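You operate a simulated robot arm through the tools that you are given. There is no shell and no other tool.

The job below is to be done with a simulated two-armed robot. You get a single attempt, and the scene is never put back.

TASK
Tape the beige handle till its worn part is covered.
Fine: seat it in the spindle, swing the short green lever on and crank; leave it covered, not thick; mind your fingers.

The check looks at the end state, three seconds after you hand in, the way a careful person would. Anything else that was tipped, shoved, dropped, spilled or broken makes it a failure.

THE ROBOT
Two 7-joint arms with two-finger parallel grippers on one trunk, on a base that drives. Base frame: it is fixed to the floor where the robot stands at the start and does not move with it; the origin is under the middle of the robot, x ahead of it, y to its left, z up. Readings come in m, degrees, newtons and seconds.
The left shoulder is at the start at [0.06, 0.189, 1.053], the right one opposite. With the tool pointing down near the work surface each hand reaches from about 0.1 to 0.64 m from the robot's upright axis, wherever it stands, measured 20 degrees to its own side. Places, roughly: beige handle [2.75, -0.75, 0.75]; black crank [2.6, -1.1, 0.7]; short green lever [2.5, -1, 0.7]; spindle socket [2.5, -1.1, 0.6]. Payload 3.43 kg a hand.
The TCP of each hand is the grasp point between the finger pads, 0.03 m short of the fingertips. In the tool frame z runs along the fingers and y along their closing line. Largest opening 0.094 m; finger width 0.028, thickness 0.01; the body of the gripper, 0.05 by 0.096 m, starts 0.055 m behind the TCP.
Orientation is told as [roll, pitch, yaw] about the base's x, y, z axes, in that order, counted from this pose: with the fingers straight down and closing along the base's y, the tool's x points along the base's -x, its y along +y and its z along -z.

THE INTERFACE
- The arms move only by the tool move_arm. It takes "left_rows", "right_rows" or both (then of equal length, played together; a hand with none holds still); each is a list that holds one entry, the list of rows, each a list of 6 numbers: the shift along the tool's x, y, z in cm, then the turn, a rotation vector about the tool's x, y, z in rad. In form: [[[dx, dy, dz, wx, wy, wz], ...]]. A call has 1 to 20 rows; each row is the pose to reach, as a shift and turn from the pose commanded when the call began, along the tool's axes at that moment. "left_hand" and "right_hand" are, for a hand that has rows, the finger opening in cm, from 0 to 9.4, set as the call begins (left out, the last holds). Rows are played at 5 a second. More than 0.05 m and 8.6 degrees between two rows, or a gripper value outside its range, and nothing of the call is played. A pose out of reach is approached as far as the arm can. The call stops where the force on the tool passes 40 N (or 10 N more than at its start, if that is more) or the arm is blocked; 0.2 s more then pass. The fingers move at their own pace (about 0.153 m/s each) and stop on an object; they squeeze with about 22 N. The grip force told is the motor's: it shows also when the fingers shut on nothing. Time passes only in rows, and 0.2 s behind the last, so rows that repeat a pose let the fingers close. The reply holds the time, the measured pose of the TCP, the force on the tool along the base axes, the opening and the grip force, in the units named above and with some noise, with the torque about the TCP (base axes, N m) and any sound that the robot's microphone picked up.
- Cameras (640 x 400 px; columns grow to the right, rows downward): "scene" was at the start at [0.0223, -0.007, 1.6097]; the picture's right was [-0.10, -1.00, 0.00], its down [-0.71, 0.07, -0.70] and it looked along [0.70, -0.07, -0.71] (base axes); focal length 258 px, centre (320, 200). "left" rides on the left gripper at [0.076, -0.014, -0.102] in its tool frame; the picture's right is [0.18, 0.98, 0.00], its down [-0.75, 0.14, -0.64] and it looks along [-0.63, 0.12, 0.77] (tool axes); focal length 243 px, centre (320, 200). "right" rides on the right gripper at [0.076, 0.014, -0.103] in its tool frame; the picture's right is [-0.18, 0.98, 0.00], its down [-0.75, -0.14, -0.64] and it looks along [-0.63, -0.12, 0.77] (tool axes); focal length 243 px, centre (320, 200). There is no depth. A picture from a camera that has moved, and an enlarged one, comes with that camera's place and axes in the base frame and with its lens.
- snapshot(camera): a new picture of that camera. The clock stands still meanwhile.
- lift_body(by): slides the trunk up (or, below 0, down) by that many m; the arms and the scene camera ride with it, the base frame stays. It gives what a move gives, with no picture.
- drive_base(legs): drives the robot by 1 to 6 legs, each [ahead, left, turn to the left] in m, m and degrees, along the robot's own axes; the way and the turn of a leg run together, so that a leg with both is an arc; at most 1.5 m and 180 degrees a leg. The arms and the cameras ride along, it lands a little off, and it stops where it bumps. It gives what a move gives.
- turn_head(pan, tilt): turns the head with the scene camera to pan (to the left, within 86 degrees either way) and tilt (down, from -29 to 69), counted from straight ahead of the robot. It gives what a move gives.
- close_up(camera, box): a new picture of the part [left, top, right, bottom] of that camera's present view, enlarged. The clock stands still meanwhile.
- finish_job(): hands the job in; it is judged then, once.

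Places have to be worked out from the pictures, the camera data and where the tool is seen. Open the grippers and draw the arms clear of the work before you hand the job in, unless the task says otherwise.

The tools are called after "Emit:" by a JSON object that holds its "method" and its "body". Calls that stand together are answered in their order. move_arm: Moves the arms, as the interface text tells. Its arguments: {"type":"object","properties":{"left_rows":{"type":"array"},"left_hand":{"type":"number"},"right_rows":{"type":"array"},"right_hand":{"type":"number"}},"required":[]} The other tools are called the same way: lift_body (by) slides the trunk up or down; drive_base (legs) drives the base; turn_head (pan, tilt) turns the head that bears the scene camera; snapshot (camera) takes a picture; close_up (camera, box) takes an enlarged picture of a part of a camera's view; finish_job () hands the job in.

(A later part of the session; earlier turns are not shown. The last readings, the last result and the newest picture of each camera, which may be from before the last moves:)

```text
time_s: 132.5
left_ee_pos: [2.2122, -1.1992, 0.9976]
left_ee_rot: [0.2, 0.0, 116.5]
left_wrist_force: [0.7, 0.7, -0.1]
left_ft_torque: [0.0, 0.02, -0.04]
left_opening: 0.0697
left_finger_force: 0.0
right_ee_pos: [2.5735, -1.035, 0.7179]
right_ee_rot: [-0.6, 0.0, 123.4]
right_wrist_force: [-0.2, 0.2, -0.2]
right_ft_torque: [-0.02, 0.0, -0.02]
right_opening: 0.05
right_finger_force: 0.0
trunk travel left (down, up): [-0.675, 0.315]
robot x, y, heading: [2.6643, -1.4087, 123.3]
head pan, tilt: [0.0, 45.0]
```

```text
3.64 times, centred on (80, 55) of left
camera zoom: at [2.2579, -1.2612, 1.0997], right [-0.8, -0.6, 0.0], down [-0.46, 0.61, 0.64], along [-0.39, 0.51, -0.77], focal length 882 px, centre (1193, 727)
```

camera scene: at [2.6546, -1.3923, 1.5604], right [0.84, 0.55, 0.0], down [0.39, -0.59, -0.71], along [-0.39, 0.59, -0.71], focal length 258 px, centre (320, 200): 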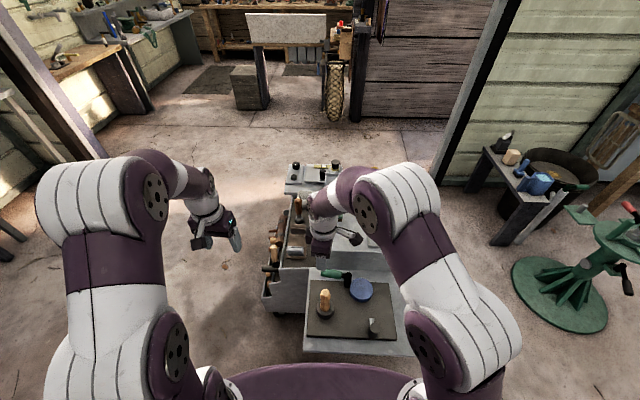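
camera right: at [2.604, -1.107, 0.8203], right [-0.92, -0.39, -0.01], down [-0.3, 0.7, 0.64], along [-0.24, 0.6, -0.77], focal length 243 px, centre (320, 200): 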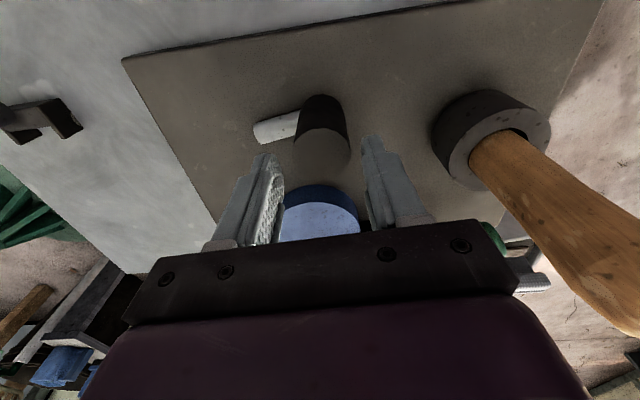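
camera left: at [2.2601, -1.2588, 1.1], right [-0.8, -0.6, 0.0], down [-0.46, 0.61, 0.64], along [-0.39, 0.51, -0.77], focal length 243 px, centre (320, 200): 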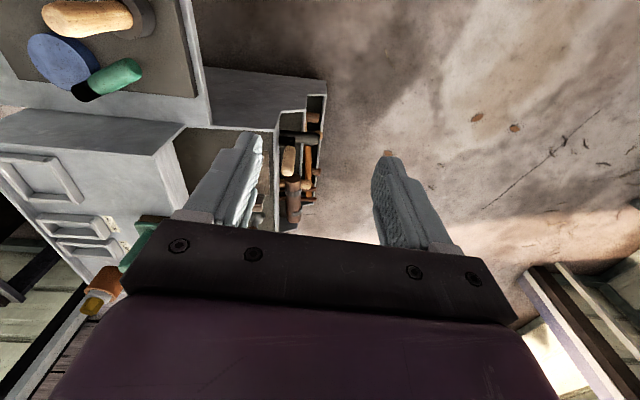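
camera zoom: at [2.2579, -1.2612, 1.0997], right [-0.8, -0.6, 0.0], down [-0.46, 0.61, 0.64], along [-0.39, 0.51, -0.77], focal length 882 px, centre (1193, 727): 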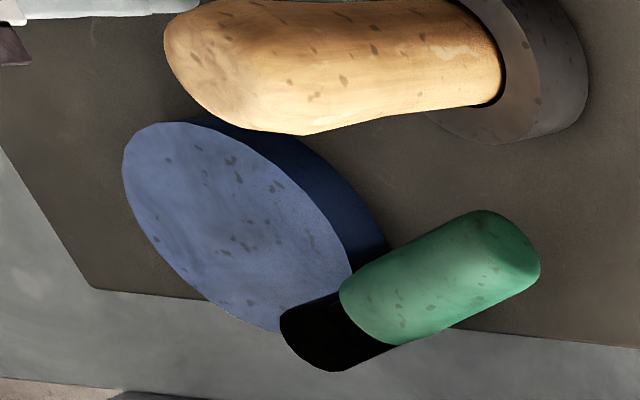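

The socket ring's spots have moved, so the spindle turns with the crank; no tape shows yet. I will turn the hand along with the crank instead: centre on the knob, swing the open hand round it by 120 degrees, grip, and stroke clockwise while untwisting.

Emit:
{"method": "move_arm", "body": {"right_rows": [[[0.8, 0.18, 0, 0, 0, 0], [1.6, 0.36, 0, 0, 0, 0], [1.6, 0.36, 0, 0, 0, -0.14], [1.6, 0.36, 0, 0, 0, -0.28], [1.6, 0.36, 0, 0, 0, -0.42], [1.6, 0.36, 0, 0, 0, -0.56], [1.6, 0.36, 0, 0, 0, -0.7], [1.6, 0.36, 0, 0, 0, -0.84], [1.6, 0.36, 0, 0, 0, -0.98], [1.6, 0.36, 0, 0, 0, -1.12], [1.6, 0.36, 0, 0, 0, -1.26], [1.6, 0.36, 0, 0, 0, -1.4], [1.6, 0.36, 0, 0, 0, -1.54], [1.6, 0.36, 0, 0, 0, -1.68], [1.6, 0.36, 0, 0, 0, -1.82], [1.6, 0.36, 0, 0, 0, -1.96], [1.6, 0.36, 0, 0, 0, -2.09], [1.6, 0.36, 0, 0, 0, -2.09]]]}}

Emit:
{"method": "close_up", "body": {"camera": "right", "box": [220, 80, 420, 240]}}

Emit:
{"method": "close_up", "body": {"camera": "scene", "box": [290, 245, 410, 345]}}

```text
time_s: 136.3
left_ee_pos: [2.2119, -1.2004, 0.998]
left_ee_rot: [0.1, 0.0, 116.4]
left_wrist_force: [-0.2, 0.5, 0.6]
left_ft_torque: [0.01, 0.0, 0.0]
left_opening: 0.0699
left_finger_force: 0.1
right_ee_pos: [2.5792, -1.0504, 0.7209]
right_ee_rot: [0.3, 0.4, -116.7]
right_wrist_force: [0.2, -1.1, 0.5]
right_ft_torque: [-0.05, -0.02, -0.01]
right_opening: 0.0498
right_finger_force: 0.0
trunk travel left (down, up): [-0.675, 0.315]
robot x, y, heading: [2.6669, -1.4099, 123.5]
head pan, tilt: [0.0, 45.0]
```

```text
2.50 times, centred on (320, 160) of right
camera zoom: at [2.6268, -0.9898, 0.8216], right [0.8, -0.61, 0.0], down [-0.47, -0.61, 0.64], along [-0.38, -0.51, -0.77], focal length 606 px, centre (320, 300)
```

zoom: 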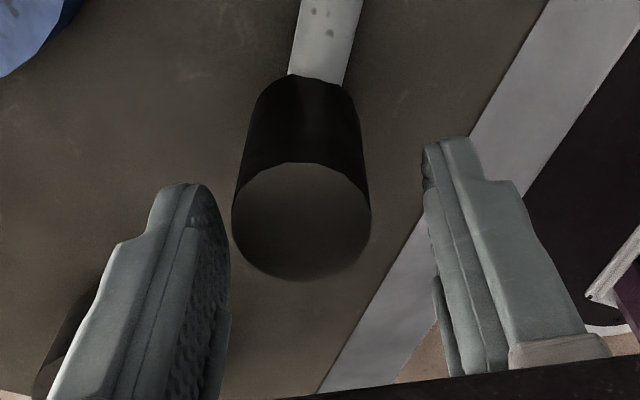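

```text
4.00 times, centred on (350, 295) of scene
camera zoom: at [2.6539, -1.3933, 1.5604], right [0.84, 0.55, 0.0], down [0.39, -0.59, -0.71], along [-0.39, 0.59, -0.71], focal length 1032 px, centre (200, -180)
```

zoom: 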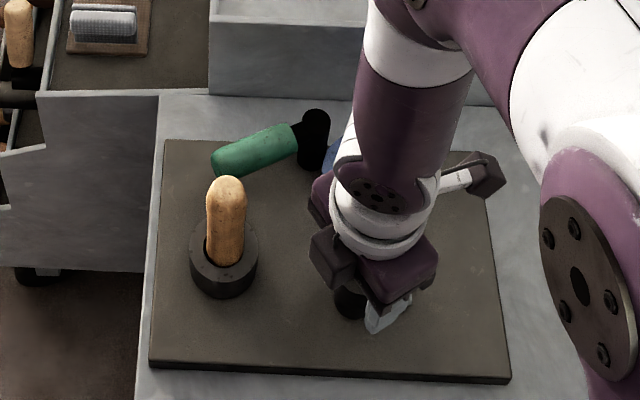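

The knob is centred within a few millimetres. I nudge onto it and close.

Emit:
{"method": "move_arm", "body": {"right_rows": [[[0.3, -0.2, 0, 0, 0, 0], [0.3, -0.2, 0, 0, 0, 0], [0.3, -0.2, 0, 0, 0, 0], [0.3, -0.2, 0, 0, 0, 0]]], "right_hand": 0}}

Emit:
{"method": "close_up", "body": {"camera": "right", "box": [220, 80, 420, 240]}}

```text
time_s: 137.3
left_ee_pos: [2.21, -1.2019, 0.9968]
left_ee_rot: [0.0, 0.0, 116.5]
left_wrist_force: [0.0, -0.3, 0.4]
left_ft_torque: [0.01, -0.02, 0.03]
left_opening: 0.07
left_finger_force: 0.0
right_ee_pos: [2.5785, -1.0477, 0.7189]
right_ee_rot: [0.2, 0.5, -116.8]
right_wrist_force: [-14.2, -17.7, -2.1]
right_ft_torque: [-1.01, 0.61, -0.16]
right_opening: 0.0314
right_finger_force: 45.6
trunk travel left (down, up): [-0.675, 0.315]
robot x, y, heading: [2.668, -1.4124, 123.6]
head pan, tilt: [0.0, 45.0]
```

```text
2.50 times, centred on (320, 160) of right
camera zoom: at [2.625, -0.988, 0.8219], right [0.79, -0.61, 0.0], down [-0.47, -0.61, 0.63], along [-0.38, -0.51, -0.77], focal length 606 px, centre (320, 300)
```

zoom: 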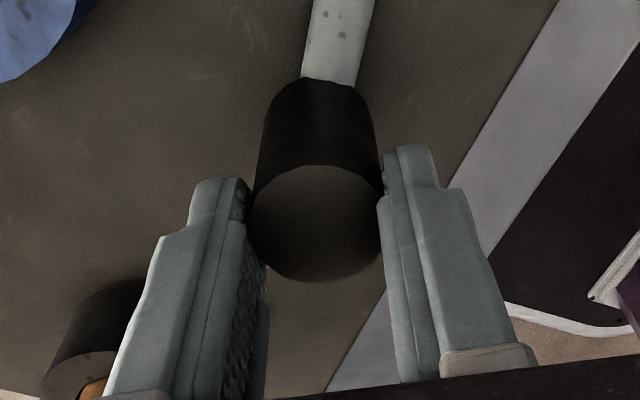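

Closing put a 22 N outward preload on the hand. I ease 1.5 mm outward to relieve it before stroking.

Emit:
{"method": "move_arm", "body": {"right_rows": [[[-0.1, 0, 0, 0, 0, 0], [-0.15, 0, 0, 0, 0, 0], [-0.15, 0, 0, 0, 0, 0]]]}}

```text
time_s: 138.1
left_ee_pos: [2.2109, -1.1997, 0.998]
left_ee_rot: [0.0, -0.1, 116.6]
left_wrist_force: [0.7, -0.2, 0.3]
left_ft_torque: [-0.01, 0.02, -0.01]
left_opening: 0.0699
left_finger_force: 0.0
right_ee_pos: [2.5788, -1.0491, 0.7182]
right_ee_rot: [0.3, 0.4, -116.8]
right_wrist_force: [-6.2, -6.8, -4.3]
right_ft_torque: [0.39, -0.14, -0.01]
right_opening: 0.0313
right_finger_force: 45.3
trunk travel left (down, up): [-0.675, 0.315]
robot x, y, heading: [2.6652, -1.4108, 123.1]
head pan, tilt: [0.0, 45.0]
```

Force fell to 9 N, so the knob rests at about (2.579, -1.050); refitting gives a hub near (2.617, -1.0155) and radius 5.1 cm. I stroke 40 degrees clockwise, turning the hand with the crank.

Emit:
{"method": "move_arm", "body": {"right_rows": [[[0.3, -0.64, 0, 0, 0, 0.14], [0.68, -1.24, 0, 0, 0, 0.28], [1.15, -1.77, 0, 0, 0, 0.42], [1.68, -2.24, 0, 0, 0, 0.56], [2.28, -2.62, 0, 0, 0, 0.7], [2.28, -2.62, 0, 0, 0, 0.7]]]}}

Emit:
{"method": "close_up", "body": {"camera": "right", "box": [220, 80, 420, 240]}}

Emit:
{"method": "close_up", "body": {"camera": "scene", "box": [290, 245, 410, 345]}}

```text
time_s: 139.5
left_ee_pos: [2.2116, -1.1996, 0.9981]
left_ee_rot: [0.1, 0.0, 116.5]
left_wrist_force: [-0.6, 0.2, 0.9]
left_ft_torque: [0.03, -0.01, 0.0]
left_opening: 0.0701
left_finger_force: 0.0
right_ee_pos: [2.565, -1.0169, 0.7198]
right_ee_rot: [-0.1, 0.6, -157.2]
right_wrist_force: [2.6, 3.5, 3.7]
right_ft_torque: [0.36, -0.9, 0.08]
right_opening: 0.0311
right_finger_force: 45.1
trunk travel left (down, up): [-0.675, 0.315]
robot x, y, heading: [2.6633, -1.4121, 123.3]
head pan, tilt: [0.0, 45.0]
```

```text
2.50 times, centred on (320, 160) of right
camera zoom: at [2.6406, -0.9999, 0.8218], right [0.21, -0.98, 0.0], down [-0.75, -0.17, 0.64], along [-0.62, -0.13, -0.77], focal length 606 px, centre (320, 300)
```

zoom: 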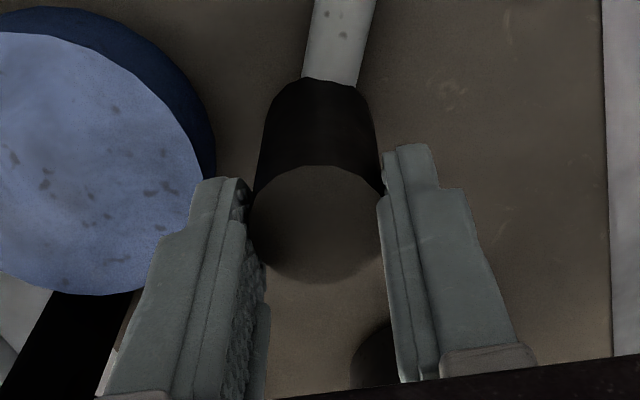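

```text
4.00 times, centred on (350, 295) of scene
camera zoom: at [2.6541, -1.3933, 1.5605], right [0.84, 0.55, 0.0], down [0.39, -0.59, -0.71], along [-0.39, 0.59, -0.71], focal length 1032 px, centre (200, -180)
```

zoom: 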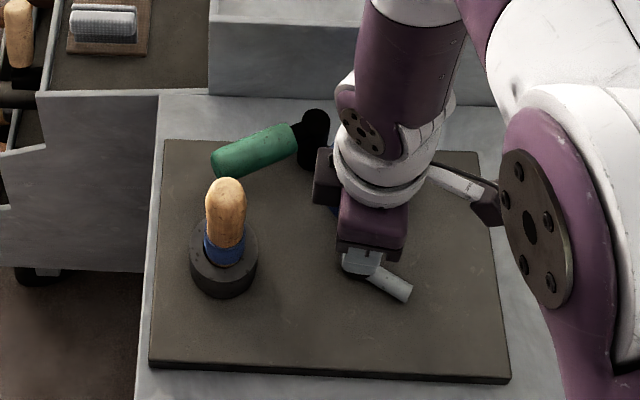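

Very smooth now, only a few newtons, and a blue band of tape has appeared on the handle just above the ring. I zoom in on it.

Emit:
{"method": "close_up", "body": {"camera": "scene", "box": [305, 280, 340, 315]}}

Emit:
{"method": "close_up", "body": {"camera": "left", "box": [0, 0, 160, 110]}}

```text
11.43 times, centred on (322, 298) of scene
camera zoom: at [2.6541, -1.3933, 1.5605], right [0.84, 0.55, 0.0], down [0.39, -0.59, -0.71], along [-0.39, 0.59, -0.71], focal length 2948 px, centre (291, -914)
```

zoom: 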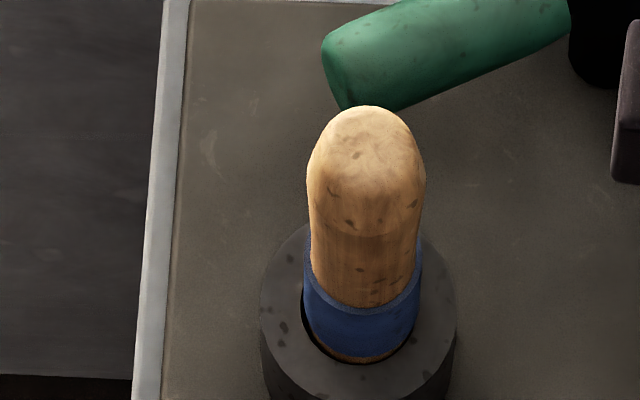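

```text
3.64 times, centred on (80, 55) of left
camera zoom: at [2.258, -1.2613, 1.0998], right [-0.8, -0.6, 0.0], down [-0.46, 0.61, 0.64], along [-0.39, 0.51, -0.77], focal length 882 px, centre (1193, 727)
```

zoom: 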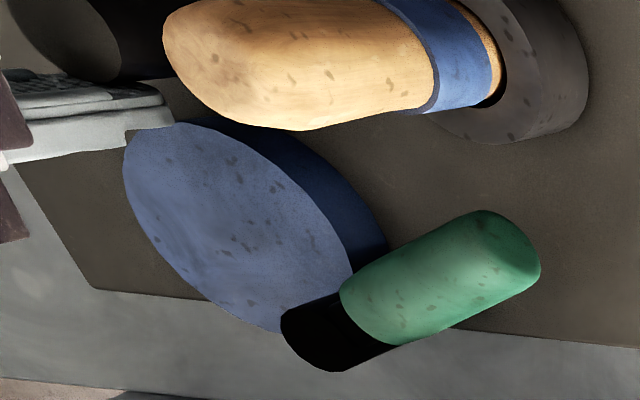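

The tape starts as a 2 cm band just above the ring. To judge coverage properly I turn the left hand so that its camera views the handle from the side.

Emit:
{"method": "move_arm", "body": {"left_rows": [[[0, 0, 0, 0, 0, 0.14], [0, 0, 0, 0, 0, 0.28], [0, 0, 0, 0, 0, 0.42], [0, 0, 0, 0, 0, 0.56], [0, 0, 0, 0, 0, 0.7], [0, 0, 0, 0, 0, 0.84], [0, 0, 0, 0, 0, 0.98], [0, 0, 0, 0, 0, 1.12], [0, 0, 0, 0, 0, 1.26], [0, 0, 0, 0, 0, 1.4], [0, 0, 0, 0, 0, 1.5]]]}}

Emit:
{"method": "move_arm", "body": {"left_rows": [[[0, 0, 0, 0, -0.12, 0], [0, 0, 0, 0, -0.24, 0], [0, 0, 0, 0, -0.36, 0], [0, 0, 0, 0, -0.48, 0], [0, 0, 0, 0, -0.48, 0]]]}}

Emit:
{"method": "snapshot", "body": {"camera": "left"}}

```text
time_s: 141.9
left_ee_pos: [2.2109, -1.1987, 0.9978]
left_ee_rot: [0.0, 0.1, 30.4]
left_wrist_force: [-0.1, -0.1, -0.3]
left_ft_torque: [0.01, -0.03, 0.01]
left_opening: 0.0702
left_finger_force: 0.1
right_ee_pos: [2.5649, -1.0175, 0.7185]
right_ee_rot: [0.0, 0.5, -156.9]
right_wrist_force: [2.2, 4.2, 8.6]
right_ft_torque: [0.04, 0.07, 0.21]
right_opening: 0.0314
right_finger_force: 45.2
trunk travel left (down, up): [-0.675, 0.315]
robot x, y, heading: [2.6645, -1.4091, 123.3]
head pan, tilt: [0.0, 45.0]
```

```text
time_s: 143.1
left_ee_pos: [2.2246, -1.2037, 0.9807]
left_ee_rot: [-0.1, -27.5, 30.6]
left_wrist_force: [0.3, 0.7, -1.5]
left_ft_torque: [0.01, 0.01, -0.02]
left_opening: 0.0698
left_finger_force: 0.1
left hand out of reach, approached as far as the arm can: row 4, 5
right_ee_pos: [2.5653, -1.0165, 0.72]
right_ee_rot: [-0.1, 0.6, -156.8]
right_wrist_force: [2.8, 1.6, 8.4]
right_ft_torque: [0.18, -0.32, 0.14]
right_opening: 0.0313
right_finger_force: 45.0
trunk travel left (down, up): [-0.675, 0.315]
robot x, y, heading: [2.6622, -1.4078, 123.5]
head pan, tilt: [0.0, 45.0]
```

```text
taken
camera left: at [2.1326, -1.2733, 1.0359], right [-0.64, 0.76, -0.08], down [0.25, 0.31, 0.92], along [0.73, 0.57, -0.39], focal length 243 px, centre (320, 200)
```

left: 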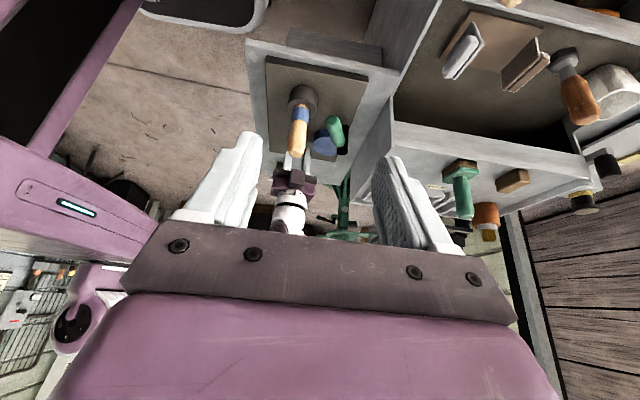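

Emit:
{"method": "close_up", "body": {"camera": "left", "box": [280, 75, 350, 165]}}

Emit:
{"method": "close_up", "body": {"camera": "scene", "box": [310, 284, 334, 310]}}

```text
4.44 times, centred on (315, 120) of left
camera zoom: at [2.1326, -1.2733, 1.0359], right [-0.64, 0.76, -0.08], down [0.25, 0.31, 0.92], along [0.73, 0.57, -0.39], focal length 1078 px, centre (342, 556)
```

zoom: 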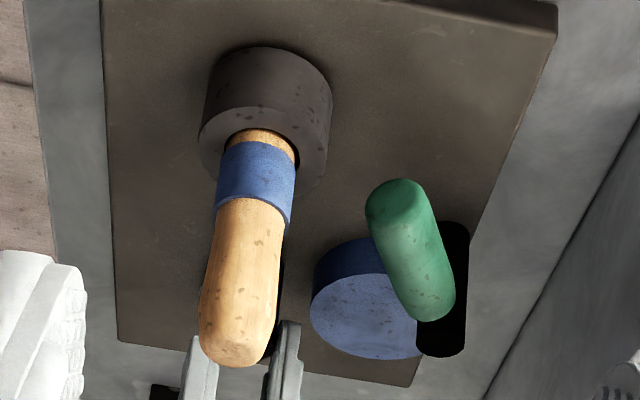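

```text
15.38 times, centred on (322, 297) of scene
camera zoom: at [2.6542, -1.3936, 1.5605], right [0.84, 0.55, 0.0], down [0.39, -0.59, -0.71], along [-0.39, 0.59, -0.71], focal length 3969 px, centre (289, -1292)
```

zoom: 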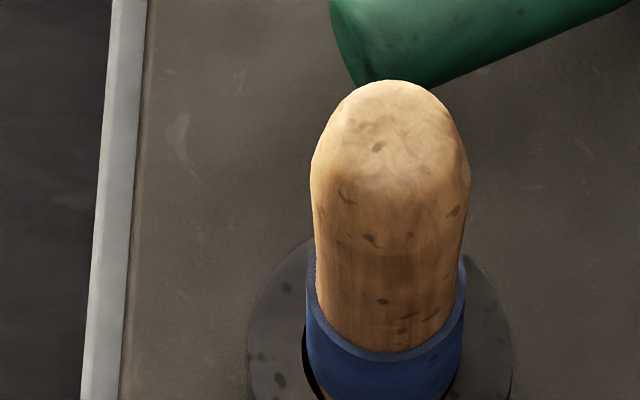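

The side view shows a clean 3 cm tape band just above the ring. I continue the clockwise stroke another 80 degrees, turning the hand along.

Emit:
{"method": "move_arm", "body": {"right_rows": [[[0.32, -0.65, 0, 0, 0, 0.14], [0.72, -1.25, 0, 0, 0, 0.28], [1.19, -1.79, 0, 0, 0, 0.42], [1.74, -2.25, 0, 0, 0, 0.56], [2.35, -2.63, 0, 0, 0, 0.7], [3.0, -2.93, 0, 0, 0, 0.84], [3.69, -3.13, 0, 0, 0, 0.98], [4.4, -3.24, 0, 0, 0, 1.12], [5.12, -3.24, 0, 0, 0, 1.26], [5.83, -3.14, 0, 0, 0, 1.4], [5.83, -3.14, 0, 0, 0, 1.4]]]}}

Emit:
{"method": "close_up", "body": {"camera": "left", "box": [280, 75, 350, 165]}}

Emit:
{"method": "close_up", "body": {"camera": "scene", "box": [290, 245, 410, 345]}}

```text
time_s: 145.5
left_ee_pos: [2.2226, -1.202, 0.9795]
left_ee_rot: [0.0, -27.4, 30.6]
left_wrist_force: [0.4, 0.0, 0.5]
left_ft_torque: [0.03, -0.02, -0.02]
left_opening: 0.0701
left_finger_force: 0.0
right_ee_pos: [2.6058, -0.9636, 0.7196]
right_ee_rot: [-0.5, 0.2, 122.7]
right_wrist_force: [-8.1, 0.0, -19.6]
right_ft_torque: [0.15, 0.41, -0.4]
right_opening: 0.0313
right_finger_force: 44.9
trunk travel left (down, up): [-0.675, 0.315]
robot x, y, heading: [2.6646, -1.4078, 123.3]
head pan, tilt: [0.0, 45.0]
```

```text
4.44 times, centred on (315, 120) of left
camera zoom: at [2.1311, -1.2717, 1.0352], right [-0.64, 0.76, -0.09], down [0.25, 0.31, 0.92], along [0.73, 0.57, -0.39], focal length 1078 px, centre (342, 556)
```

zoom: 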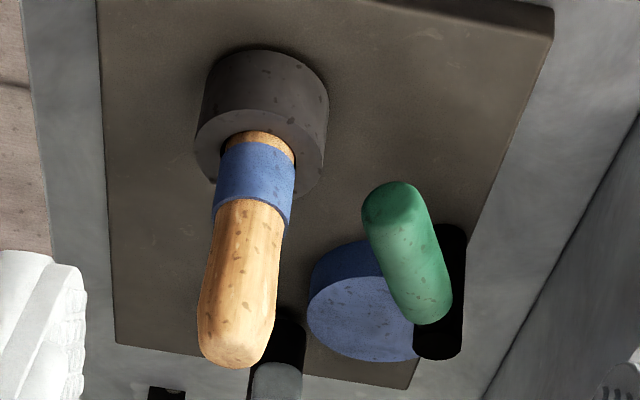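

```text
4.00 times, centred on (350, 295) of scene
camera zoom: at [2.6523, -1.3912, 1.5602], right [0.84, 0.55, 0.0], down [0.39, -0.59, -0.71], along [-0.39, 0.59, -0.71], focal length 1032 px, centre (200, -180)
```

zoom: 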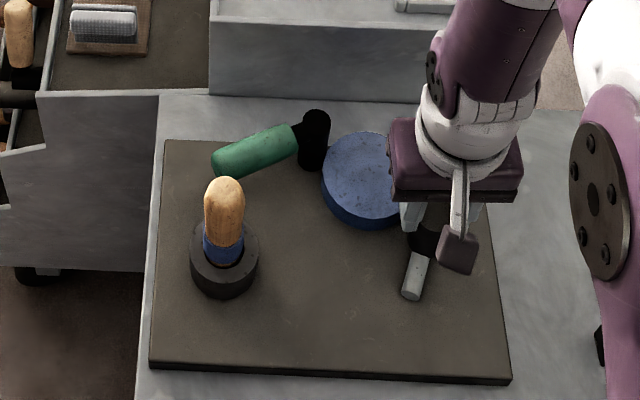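

Smooth again; the band is unchanged in width. I open, swing the hand back round the knob by 120 degrees, ready for the next stroke.

Emit:
{"method": "move_arm", "body": {"right_rows": [[[0, 0, 0, 0, 0, 0], [0, 0, 0, 0, 0, 0], [0, 0, 0, 0, 0, -0.14], [0, 0, 0, 0, 0, -0.28], [0, 0, 0, 0, 0, -0.42], [0, 0, 0, 0, 0, -0.56], [0, 0, 0, 0, 0, -0.7], [0, 0, 0, 0, 0, -0.84], [0, 0, 0, 0, 0, -0.98], [0, 0, 0, 0, 0, -1.12], [0, 0, 0, 0, 0, -1.26], [0, 0, 0, 0, 0, -1.4], [0, 0, 0, 0, 0, -1.54], [0, 0, 0, 0, 0, -1.68], [0, 0, 0, 0, 0, -1.82], [0, 0, 0, 0, 0, -1.96], [0, 0, 0, 0, 0, -2.09], [0, 0, 0, 0, 0, -2.09]]], "right_hand": 5}}

Emit:
{"method": "close_up", "body": {"camera": "right", "box": [220, 80, 420, 240]}}

Emit:
{"method": "close_up", "body": {"camera": "left", "box": [285, 85, 330, 160]}}

```text
time_s: 149.3
left_ee_pos: [2.2243, -1.2026, 0.9802]
left_ee_rot: [0.0, -27.4, 30.5]
left_wrist_force: [0.1, 0.0, 0.1]
left_ft_torque: [-0.04, -0.03, 0.01]
left_opening: 0.0698
left_finger_force: 0.0
right_ee_pos: [2.6068, -0.9644, 0.7196]
right_ee_rot: [0.3, 0.4, -117.3]
right_wrist_force: [0.6, -0.2, -0.7]
right_ft_torque: [-0.02, 0.03, 0.01]
right_opening: 0.0498
right_finger_force: 0.1
trunk travel left (down, up): [-0.675, 0.315]
robot x, y, heading: [2.6652, -1.4109, 123.3]
head pan, tilt: [0.0, 45.0]
```

```text
2.50 times, centred on (320, 160) of right
camera zoom: at [2.6542, -0.9043, 0.8227], right [0.79, -0.61, 0.0], down [-0.48, -0.61, 0.64], along [-0.39, -0.5, -0.77], focal length 606 px, centre (320, 300)
```

zoom: 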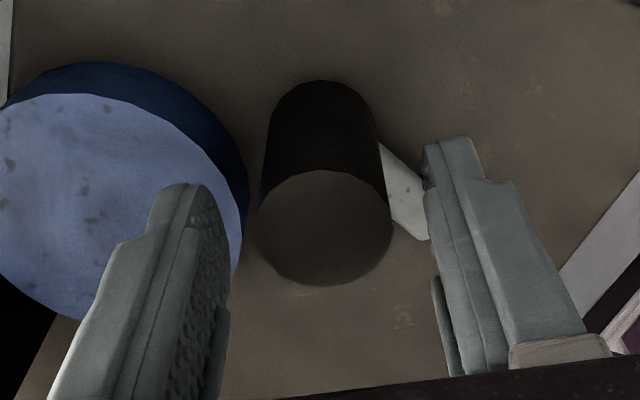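

```text
5.33 times, centred on (308, 122) of left
camera zoom: at [2.1322, -1.2729, 1.0362], right [-0.64, 0.76, -0.08], down [0.25, 0.31, 0.92], along [0.73, 0.57, -0.39], focal length 1294 px, centre (387, 613)
```

zoom: 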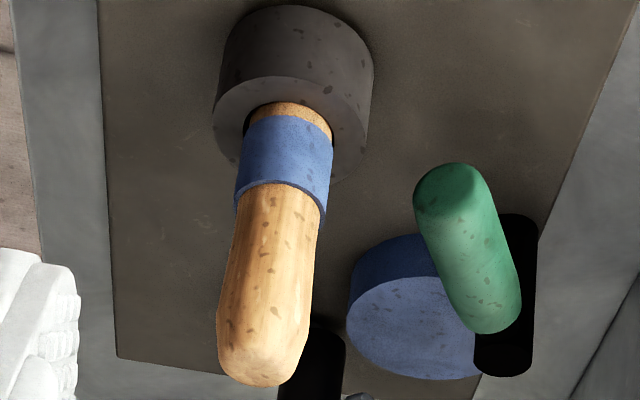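

The knob is still centred. Before the next stroke I take a high zoom of the band, to be able to compare its width and thickness as I go.

Emit:
{"method": "close_up", "body": {"camera": "left", "box": [288, 92, 324, 132]}}

Emit:
{"method": "close_up", "body": {"camera": "scene", "box": [310, 284, 334, 310]}}

```text
10.00 times, centred on (306, 112) of left
camera zoom: at [2.1322, -1.2729, 1.0362], right [-0.64, 0.76, -0.08], down [0.25, 0.31, 0.92], along [0.73, 0.57, -0.39], focal length 2426 px, centre (460, 1080)
```

zoom: 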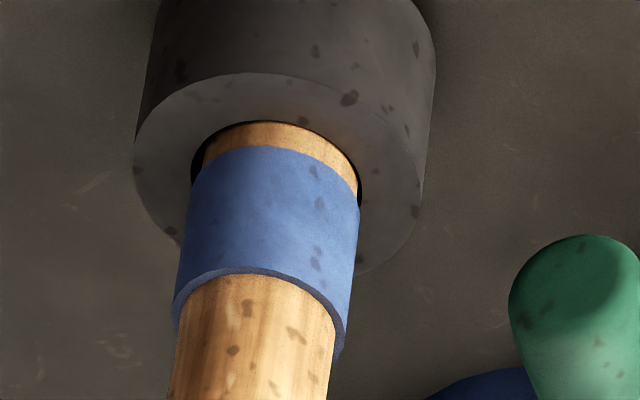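

```text
15.38 times, centred on (322, 297) of scene
camera zoom: at [2.6539, -1.3933, 1.5604], right [0.84, 0.55, 0.0], down [0.39, -0.59, -0.71], along [-0.39, 0.59, -0.71], focal length 3969 px, centre (289, -1292)
```

zoom: 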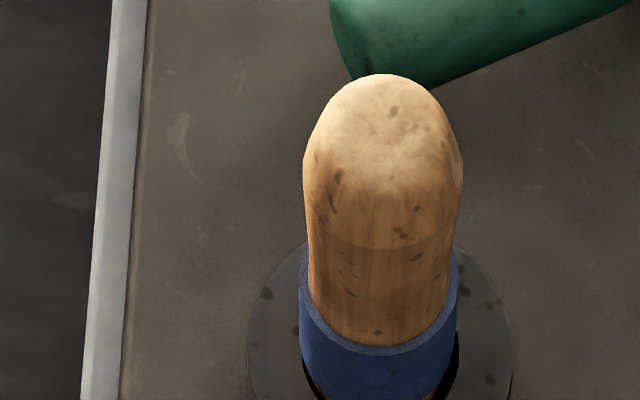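

The band looks complete and about 1.5 mm thick. I grip and make the next 120 degree stroke.

Emit:
{"method": "move_arm", "body": {"right_rows": [[[0, 0, 0, 0, 0, 0], [0, 0, 0, 0, 0, 0], [0, 0, 0, 0, 0, 0], [0.42, 0.59, 0, 0, 0, 0.14], [0.76, 1.23, 0, 0, 0, 0.28], [1.0, 1.91, 0, 0, 0, 0.42], [1.14, 2.61, 0, 0, 0, 0.56], [1.19, 3.34, 0, 0, 0, 0.7], [1.13, 4.06, 0, 0, 0, 0.84], [0.98, 4.76, 0, 0, 0, 0.98], [0.73, 5.44, 0, 0, 0, 1.12], [0.38, 6.08, 0, 0, 0, 1.26], [-0.05, 6.66, 0, 0, 0, 1.4], [-0.55, 7.17, 0, 0, 0, 1.54], [-1.12, 7.61, 0, 0, 0, 1.68], [-1.75, 7.97, 0, 0, 0, 1.82], [-2.42, 8.24, 0, 0, 0, 1.96], [-3.13, 8.41, 0, 0, 0, 2.09], [-3.13, 8.41, 0, 0, 0, 2.09]]], "right_hand": 0}}

Emit:
{"method": "close_up", "body": {"camera": "left", "box": [288, 92, 324, 132]}}

Emit:
{"method": "close_up", "body": {"camera": "scene", "box": [310, 284, 334, 310]}}

Emit:
{"method": "close_up", "body": {"camera": "scene", "box": [290, 245, 410, 345]}}

```text
time_s: 153.3
left_ee_pos: [2.2256, -1.2006, 0.9807]
left_ee_rot: [0.0, -27.4, 30.6]
left_wrist_force: [-0.3, -0.5, -0.8]
left_ft_torque: [0.0, 0.04, 0.0]
left_opening: 0.07
left_finger_force: 0.1
right_ee_pos: [2.6667, -1.0302, 0.7204]
right_ee_rot: [-0.5, -0.1, 122.7]
right_wrist_force: [0.4, 8.6, -2.3]
right_ft_torque: [0.1, -0.04, -0.39]
right_opening: 0.0317
right_finger_force: 45.5
trunk travel left (down, up): [-0.675, 0.315]
robot x, y, heading: [2.6628, -1.4113, 123.2]
head pan, tilt: [0.0, 45.0]
```

```text
10.00 times, centred on (306, 112) of left
camera zoom: at [2.1325, -1.2715, 1.0362], right [-0.64, 0.76, -0.09], down [0.25, 0.31, 0.92], along [0.73, 0.57, -0.39], focal length 2426 px, centre (460, 1080)
```

zoom: 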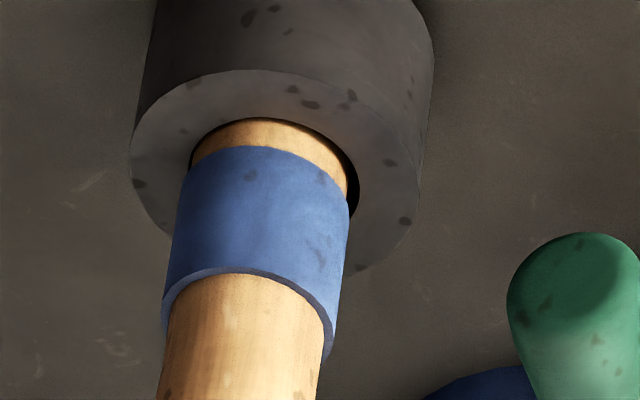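

```text
15.38 times, centred on (322, 297) of scene
camera zoom: at [2.6542, -1.3915, 1.5606], right [0.84, 0.55, 0.0], down [0.39, -0.59, -0.71], along [-0.39, 0.59, -0.71], focal length 3969 px, centre (289, -1292)
```

zoom: 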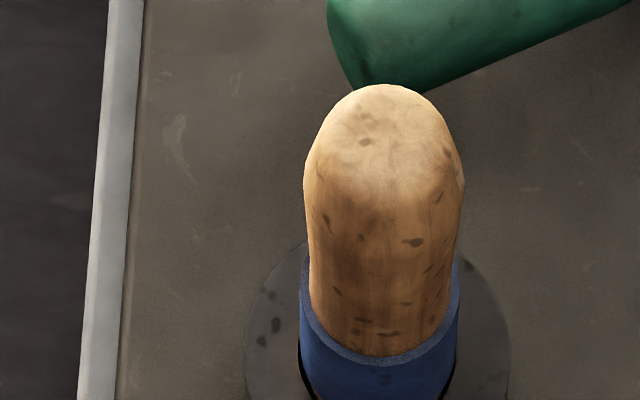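

```text
4.00 times, centred on (350, 295) of scene
camera zoom: at [2.6542, -1.3915, 1.5606], right [0.84, 0.55, 0.0], down [0.39, -0.59, -0.71], along [-0.39, 0.59, -0.71], focal length 1032 px, centre (200, -180)
```

zoom: 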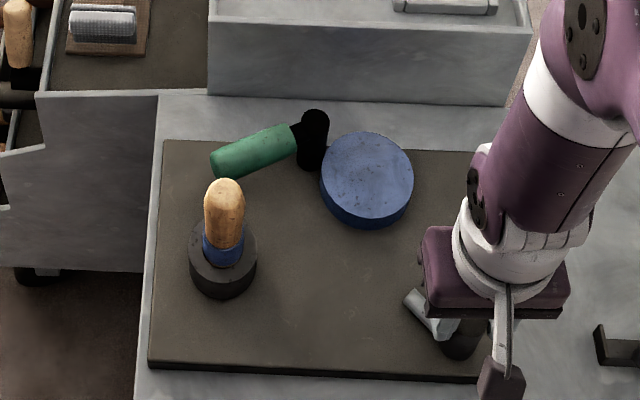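

The crank has now made about 310 degrees in all and the band looks the same. I swing the hand back for another stroke, and will next compare the handle's turn with the crank's turn over a small step.

Emit:
{"method": "move_arm", "body": {"right_rows": [[[0, 0, 0, 0, 0, 0], [0, 0, 0, 0, 0, 0], [0, 0, 0, 0, 0, -0.14], [0, 0, 0, 0, 0, -0.28], [0, 0, 0, 0, 0, -0.42], [0, 0, 0, 0, 0, -0.56], [0, 0, 0, 0, 0, -0.7], [0, 0, 0, 0, 0, -0.84], [0, 0, 0, 0, 0, -0.98], [0, 0, 0, 0, 0, -1.12], [0, 0, 0, 0, 0, -1.26], [0, 0, 0, 0, 0, -1.4], [0, 0, 0, 0, 0, -1.54], [0, 0, 0, 0, 0, -1.68], [0, 0, 0, 0, 0, -1.82], [0, 0, 0, 0, 0, -1.96], [0, 0, 0, 0, 0, -2.09], [0, 0, 0, 0, 0, -2.09]]], "right_hand": 5}}

Emit:
{"method": "close_up", "body": {"camera": "right", "box": [220, 80, 420, 240]}}

Emit:
{"method": "close_up", "body": {"camera": "left", "box": [285, 85, 330, 160]}}

```text
time_s: 157.1
left_ee_pos: [2.225, -1.202, 0.98]
left_ee_rot: [0.0, -27.5, 30.7]
left_wrist_force: [0.1, -0.2, -1.3]
left_ft_torque: [0.03, -0.01, -0.04]
left_opening: 0.0701
left_finger_force: 0.0
right_ee_pos: [2.6678, -1.0314, 0.7196]
right_ee_rot: [0.4, 0.4, -117.3]
right_wrist_force: [0.1, 0.1, -0.7]
right_ft_torque: [0.02, 0.01, 0.01]
right_opening: 0.0499
right_finger_force: 0.0
trunk travel left (down, up): [-0.675, 0.315]
robot x, y, heading: [2.6643, -1.4109, 123.2]
head pan, tilt: [0.0, 45.0]
```

```text
2.50 times, centred on (320, 160) of right
camera zoom: at [2.7148, -0.9703, 0.8223], right [0.79, -0.61, 0.0], down [-0.48, -0.61, 0.64], along [-0.39, -0.5, -0.77], focal length 606 px, centre (320, 300)
```

zoom: 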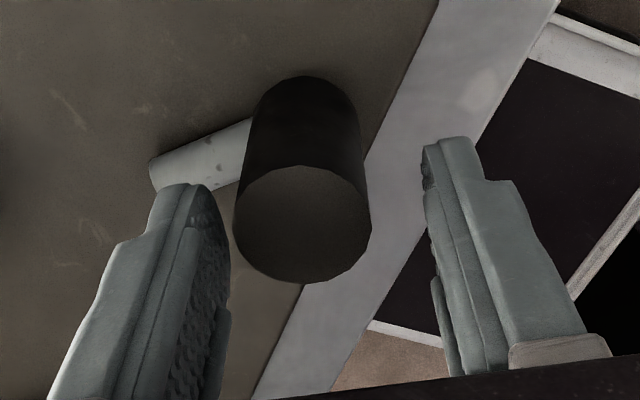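

```text
5.33 times, centred on (308, 122) of left
camera zoom: at [2.1322, -1.2729, 1.0362], right [-0.64, 0.76, -0.08], down [0.25, 0.31, 0.92], along [0.73, 0.57, -0.39], focal length 1294 px, centre (387, 613)
```

zoom: 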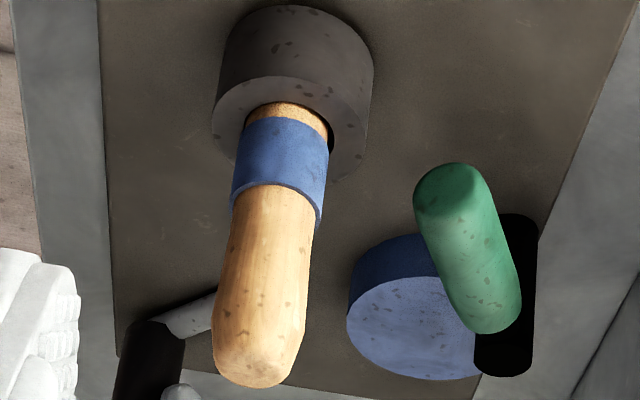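

I grip and turn 24 degrees only, then compare the handle's specks with the picture before.

Emit:
{"method": "move_arm", "body": {"right_rows": [[[0, 0, 0, 0, 0, 0], [0, 0, 0, 0, 0, 0], [0, 0, 0, 0, 0, 0], [-0.73, 0.08, 0, 0, 0, 0.14], [-1.45, 0.05, 0, 0, 0, 0.28], [-2.16, -0.07, 0, 0, 0, 0.42], [-2.16, -0.07, 0, 0, 0, 0.42]]], "right_hand": 0}}

Emit:
{"method": "close_up", "body": {"camera": "left", "box": [285, 85, 330, 160]}}

```text
time_s: 158.7
left_ee_pos: [2.2231, -1.2018, 0.9787]
left_ee_rot: [-0.1, -27.5, 30.7]
left_wrist_force: [0.5, -0.2, -1.2]
left_ft_torque: [-0.01, 0.01, 0.01]
left_opening: 0.0701
left_finger_force: 0.1
right_ee_pos: [2.6549, -1.0475, 0.72]
right_ee_rot: [-0.2, 0.6, -141.6]
right_wrist_force: [-16.9, 21.4, 17.9]
right_ft_torque: [0.83, 0.28, -0.25]
right_opening: 0.0315
right_finger_force: 44.9
trunk travel left (down, up): [-0.675, 0.315]
robot x, y, heading: [2.6662, -1.4127, 123.6]
head pan, tilt: [0.0, 45.0]
```

```text
5.33 times, centred on (308, 122) of left
camera zoom: at [2.1306, -1.2718, 1.0353], right [-0.64, 0.76, -0.09], down [0.25, 0.31, 0.92], along [0.73, 0.57, -0.39], focal length 1294 px, centre (387, 613)
```

zoom: 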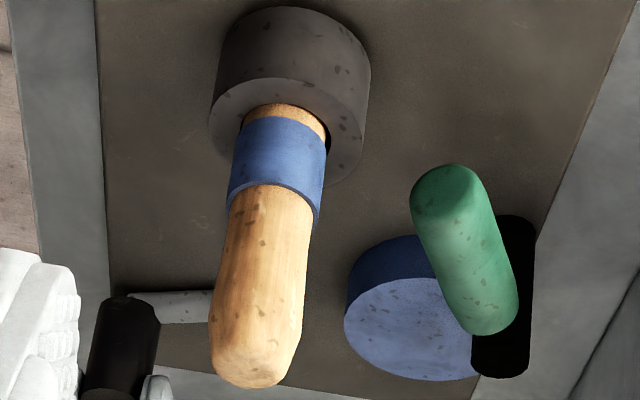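

The ring's spots moved by about the same angle, so spindle and crank turn one to one. The hand is pulling about 3 mm outside the circle, so I tighten the radius and go on half the stroke.

Emit:
{"method": "move_arm", "body": {"right_rows": [[[-0.7, -0.04, 0, 0, 0, 0.14], [-1.38, -0.05, 0, 0, 0, 0.28], [-2.06, -0.15, 0, 0, 0, 0.42], [-2.71, -0.34, 0, 0, 0, 0.56], [-3.34, -0.63, 0, 0, 0, 0.7], [-3.91, -1.0, 0, 0, 0, 0.84], [-3.91, -1.0, 0, 0, 0, 0.84]]]}}

Emit:
{"method": "close_up", "body": {"camera": "left", "box": [285, 85, 330, 160]}}

Emit:
{"method": "close_up", "body": {"camera": "scene", "box": [310, 284, 334, 310]}}

```text
time_s: 160.3
left_ee_pos: [2.2256, -1.2028, 0.98]
left_ee_rot: [0.0, -27.4, 30.6]
left_wrist_force: [0.9, 0.1, -0.8]
left_ft_torque: [-0.02, -0.06, -0.03]
left_opening: 0.07
left_finger_force: 0.0
right_ee_pos: [2.6189, -1.0645, 0.7186]
right_ee_rot: [-0.5, 0.2, 170.3]
right_wrist_force: [-1.5, 28.2, 29.9]
right_ft_torque: [0.8, -0.2, 0.0]
right_opening: 0.0313
right_finger_force: 45.2
trunk travel left (down, up): [-0.675, 0.315]
robot x, y, heading: [2.6673, -1.4115, 123.4]
head pan, tilt: [0.0, 45.0]
```

```text
5.33 times, centred on (308, 122) of left
camera zoom: at [2.1323, -1.2717, 1.0361], right [-0.64, 0.76, -0.09], down [0.25, 0.31, 0.92], along [0.73, 0.57, -0.39], focal length 1294 px, centre (387, 613)
```

zoom: 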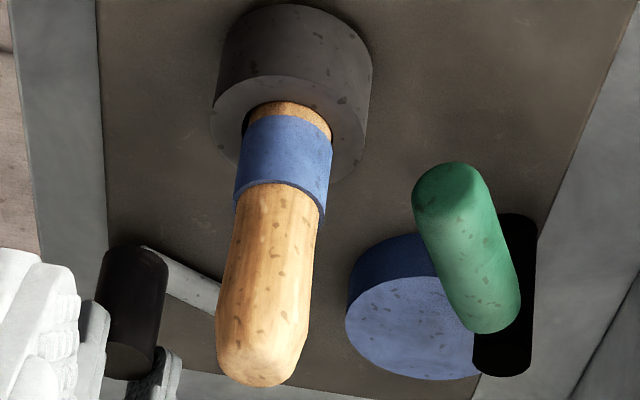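

```text
15.38 times, centred on (322, 297) of scene
camera zoom: at [2.6539, -1.3916, 1.5605], right [0.84, 0.55, 0.0], down [0.39, -0.59, -0.71], along [-0.39, 0.59, -0.71], focal length 3969 px, centre (289, -1292)
```

zoom: 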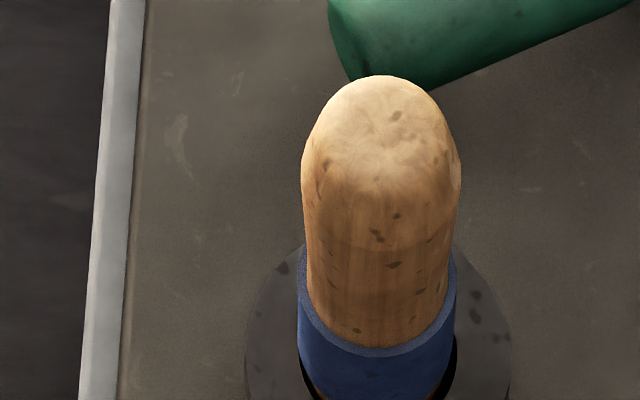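

Comparing specks, the handle seems to turn about twice per crank turn: the view now nearly repeats the one 185 crank degrees earlier. That makes roughly two wraps so far. I zoom on the band to check its thickness.

Emit:
{"method": "close_up", "body": {"camera": "left", "box": [288, 92, 324, 132]}}

Emit:
{"method": "snapshot", "body": {"camera": "right"}}

```text
10.00 times, centred on (306, 112) of left
camera zoom: at [2.1323, -1.2717, 1.0361], right [-0.64, 0.76, -0.09], down [0.25, 0.31, 0.92], along [0.73, 0.57, -0.39], focal length 2426 px, centre (460, 1080)
```

zoom: 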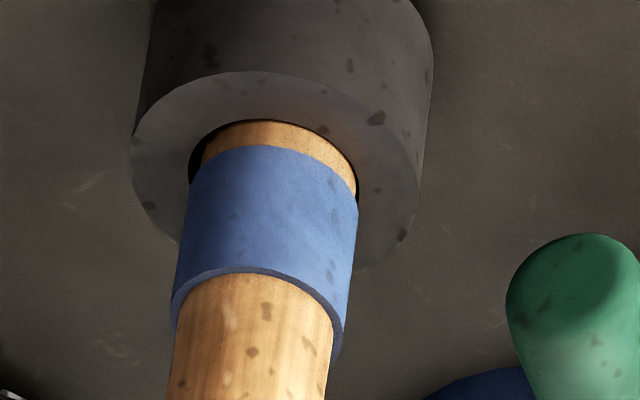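

```text
taken
camera right: at [2.6913, -1.0922, 0.8215], right [-0.35, -0.94, -0.01], down [-0.72, 0.26, 0.64], along [-0.6, 0.23, -0.77], focal length 243 px, centre (320, 200)
```

right: 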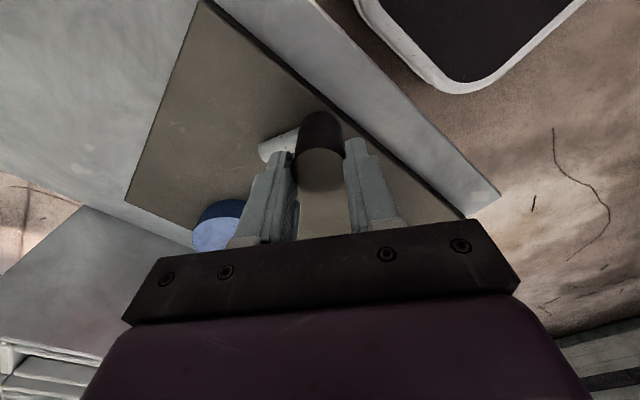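

The band's width and thickness have not changed since it appeared, it is continuous from every side I have seen, and no bare worn patch shows. To be sure of a full overlap without building it up, I add about 60 more crank degrees, with a slightly tighter radius and 1.5 mm higher to ease the side loads.

Emit:
{"method": "move_arm", "body": {"right_rows": [[[-0.69, -0.02, -0.1, 0, 0, 0.14], [-1.36, -0.05, -0.15, 0, 0, 0.28], [-2.03, -0.14, -0.15, 0, 0, 0.42], [-2.67, -0.32, -0.15, 0, 0, 0.56], [-3.29, -0.58, -0.15, 0, 0, 0.7], [-3.86, -0.93, -0.15, 0, 0, 0.84], [-4.37, -1.36, -0.15, 0, 0, 0.98], [-4.83, -1.85, -0.15, 0, 0, 1.12], [-4.83, -1.85, -0.15, 0, 0, 1.12]]]}}

Emit:
{"method": "close_up", "body": {"camera": "left", "box": [288, 92, 324, 132]}}

Emit:
{"method": "close_up", "body": {"camera": "scene", "box": [310, 284, 334, 310]}}

Emit:
{"method": "close_up", "body": {"camera": "scene", "box": [290, 245, 410, 345]}}

```text
time_s: 162.3
left_ee_pos: [2.2217, -1.2023, 0.9797]
left_ee_rot: [-0.1, -27.6, 30.6]
left_wrist_force: [0.4, 1.0, -0.2]
left_ft_torque: [0.02, 0.0, 0.0]
left_opening: 0.07
left_finger_force: 0.1
right_ee_pos: [2.5737, -1.0404, 0.719]
right_ee_rot: [-0.6, -0.2, 106.2]
right_wrist_force: [-22.6, -17.9, -25.6]
right_ft_torque: [-0.62, 0.33, -0.14]
right_opening: 0.0314
right_finger_force: 44.5
trunk travel left (down, up): [-0.675, 0.315]
robot x, y, heading: [2.664, -1.4098, 123.2]
head pan, tilt: [0.0, 45.0]
```

```text
10.00 times, centred on (306, 112) of left
camera zoom: at [2.1294, -1.2734, 1.0346], right [-0.64, 0.76, -0.09], down [0.25, 0.31, 0.92], along [0.73, 0.57, -0.39], focal length 2426 px, centre (460, 1080)
```

zoom: 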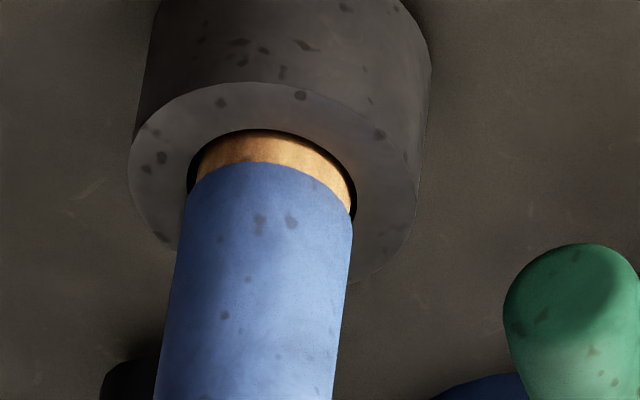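

```text
15.38 times, centred on (322, 297) of scene
camera zoom: at [2.6497, -1.3937, 1.5602], right [0.84, 0.55, 0.0], down [0.39, -0.59, -0.71], along [-0.39, 0.59, -0.71], focal length 3969 px, centre (289, -1292)
```

zoom: 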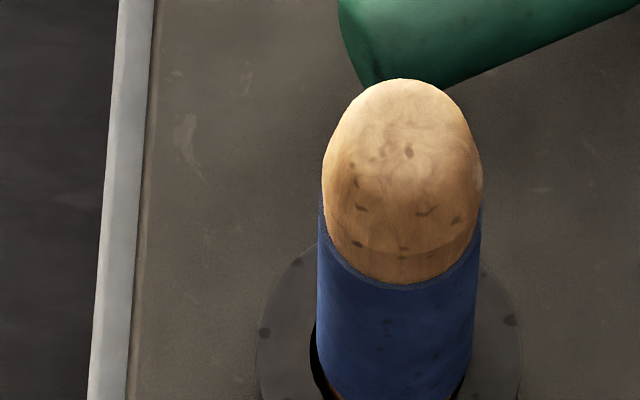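

```text
4.00 times, centred on (350, 295) of scene
camera zoom: at [2.6497, -1.3937, 1.5602], right [0.84, 0.55, 0.0], down [0.39, -0.59, -0.71], along [-0.39, 0.59, -0.71], focal length 1032 px, centre (200, -180)
```

zoom: 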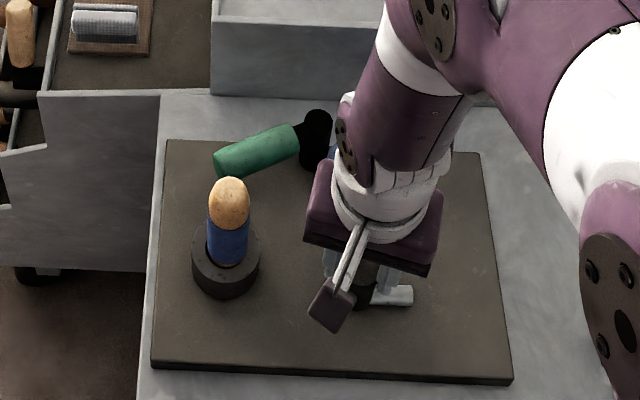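

The extra turning paid off: a second band has appeared above the first, so the tape climbs in steps. I look at the whole handle to see what remains.

Emit:
{"method": "close_up", "body": {"camera": "left", "box": [280, 85, 330, 165]}}

Emit:
{"method": "close_up", "body": {"camera": "left", "box": [284, 112, 324, 162]}}

```text
5.00 times, centred on (305, 125) of left
camera zoom: at [2.1294, -1.2734, 1.0346], right [-0.64, 0.76, -0.09], down [0.25, 0.31, 0.92], along [0.73, 0.57, -0.39], focal length 1213 px, centre (395, 575)
```

zoom: 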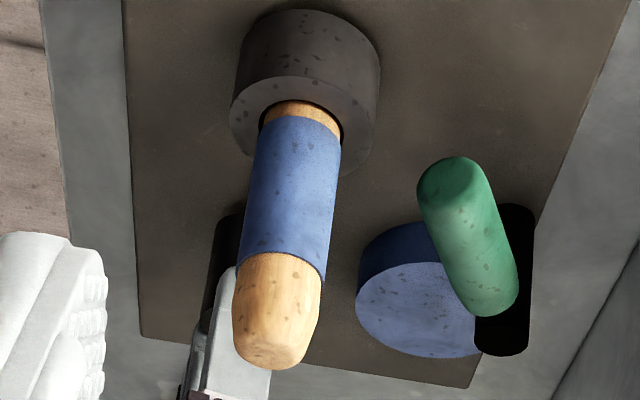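

```text
8.00 times, centred on (304, 137) of left
camera zoom: at [2.1294, -1.2734, 1.0346], right [-0.64, 0.76, -0.09], down [0.25, 0.31, 0.92], along [0.73, 0.57, -0.39], focal length 1941 px, centre (448, 704)
```

zoom: 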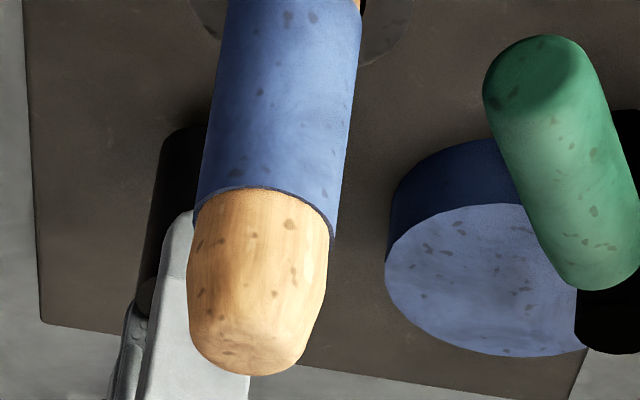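

The tape now spans from about 3.8 cm to 10 cm along the 14.4 cm handle, centred on its middle, which is just where the scuffed part was, and it is one even thickness. I stop cranking here, open the fingers and lift the right hand clear.

Emit:
{"method": "move_arm", "body": {"right_rows": [[[0, 0, 0, 0, 0, 0], [0, 0, 0, 0, 0, 0], [0, 0, -2, 0, 0, 0], [0, 0, -6, 0, 0, 0], [0, 0, -10, 0, 0, 0], [0, 0, -14, 0, 0, 0], [0, 0, -18, 0, 0, 0], [0, 0, -22, 0, 0, 0]]], "right_hand": 6}}

Emit:
{"method": "close_up", "body": {"camera": "scene", "box": [280, 235, 420, 345]}}

Emit:
{"method": "close_up", "body": {"camera": "left", "box": [260, 60, 380, 165]}}

```text
time_s: 164.1
left_ee_pos: [2.2245, -1.2033, 0.9812]
left_ee_rot: [0.1, -27.4, 30.5]
left_wrist_force: [-0.1, 0.1, -1.0]
left_ft_torque: [0.06, 0.0, -0.01]
left_opening: 0.0702
left_finger_force: 0.1
right_ee_pos: [2.5753, -1.0408, 0.9413]
right_ee_rot: [-0.6, -0.2, 106.3]
right_wrist_force: [0.3, -0.3, -0.1]
right_ft_torque: [-0.01, 0.0, 0.0]
right_opening: 0.0599
right_finger_force: 0.1
trunk travel left (down, up): [-0.675, 0.315]
robot x, y, heading: [2.6643, -1.4114, 123.4]
head pan, tilt: [0.0, 45.0]
```

```text
3.64 times, centred on (350, 290) of scene
camera zoom: at [2.6545, -1.3942, 1.5604], right [0.84, 0.55, 0.0], down [0.39, -0.59, -0.71], along [-0.39, 0.59, -0.71], focal length 938 px, centre (211, -127)
```

zoom: 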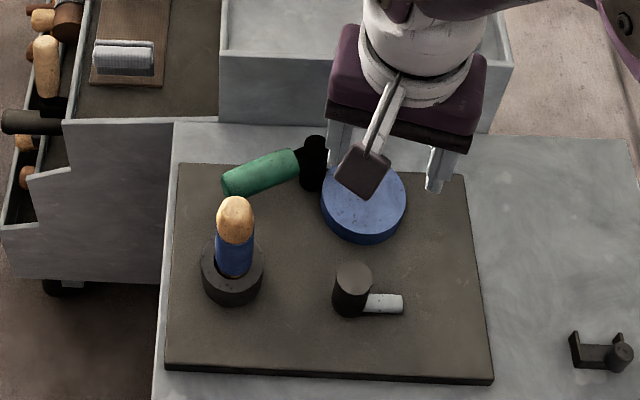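

```text
3.81 times, centred on (320, 112) of left
camera zoom: at [2.1326, -1.2735, 1.0365], right [-0.64, 0.76, -0.08], down [0.25, 0.31, 0.92], along [0.73, 0.57, -0.39], focal length 924 px, centre (320, 533)
```

zoom: 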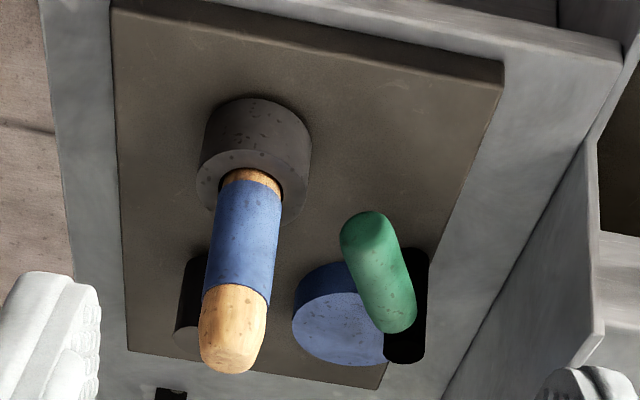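

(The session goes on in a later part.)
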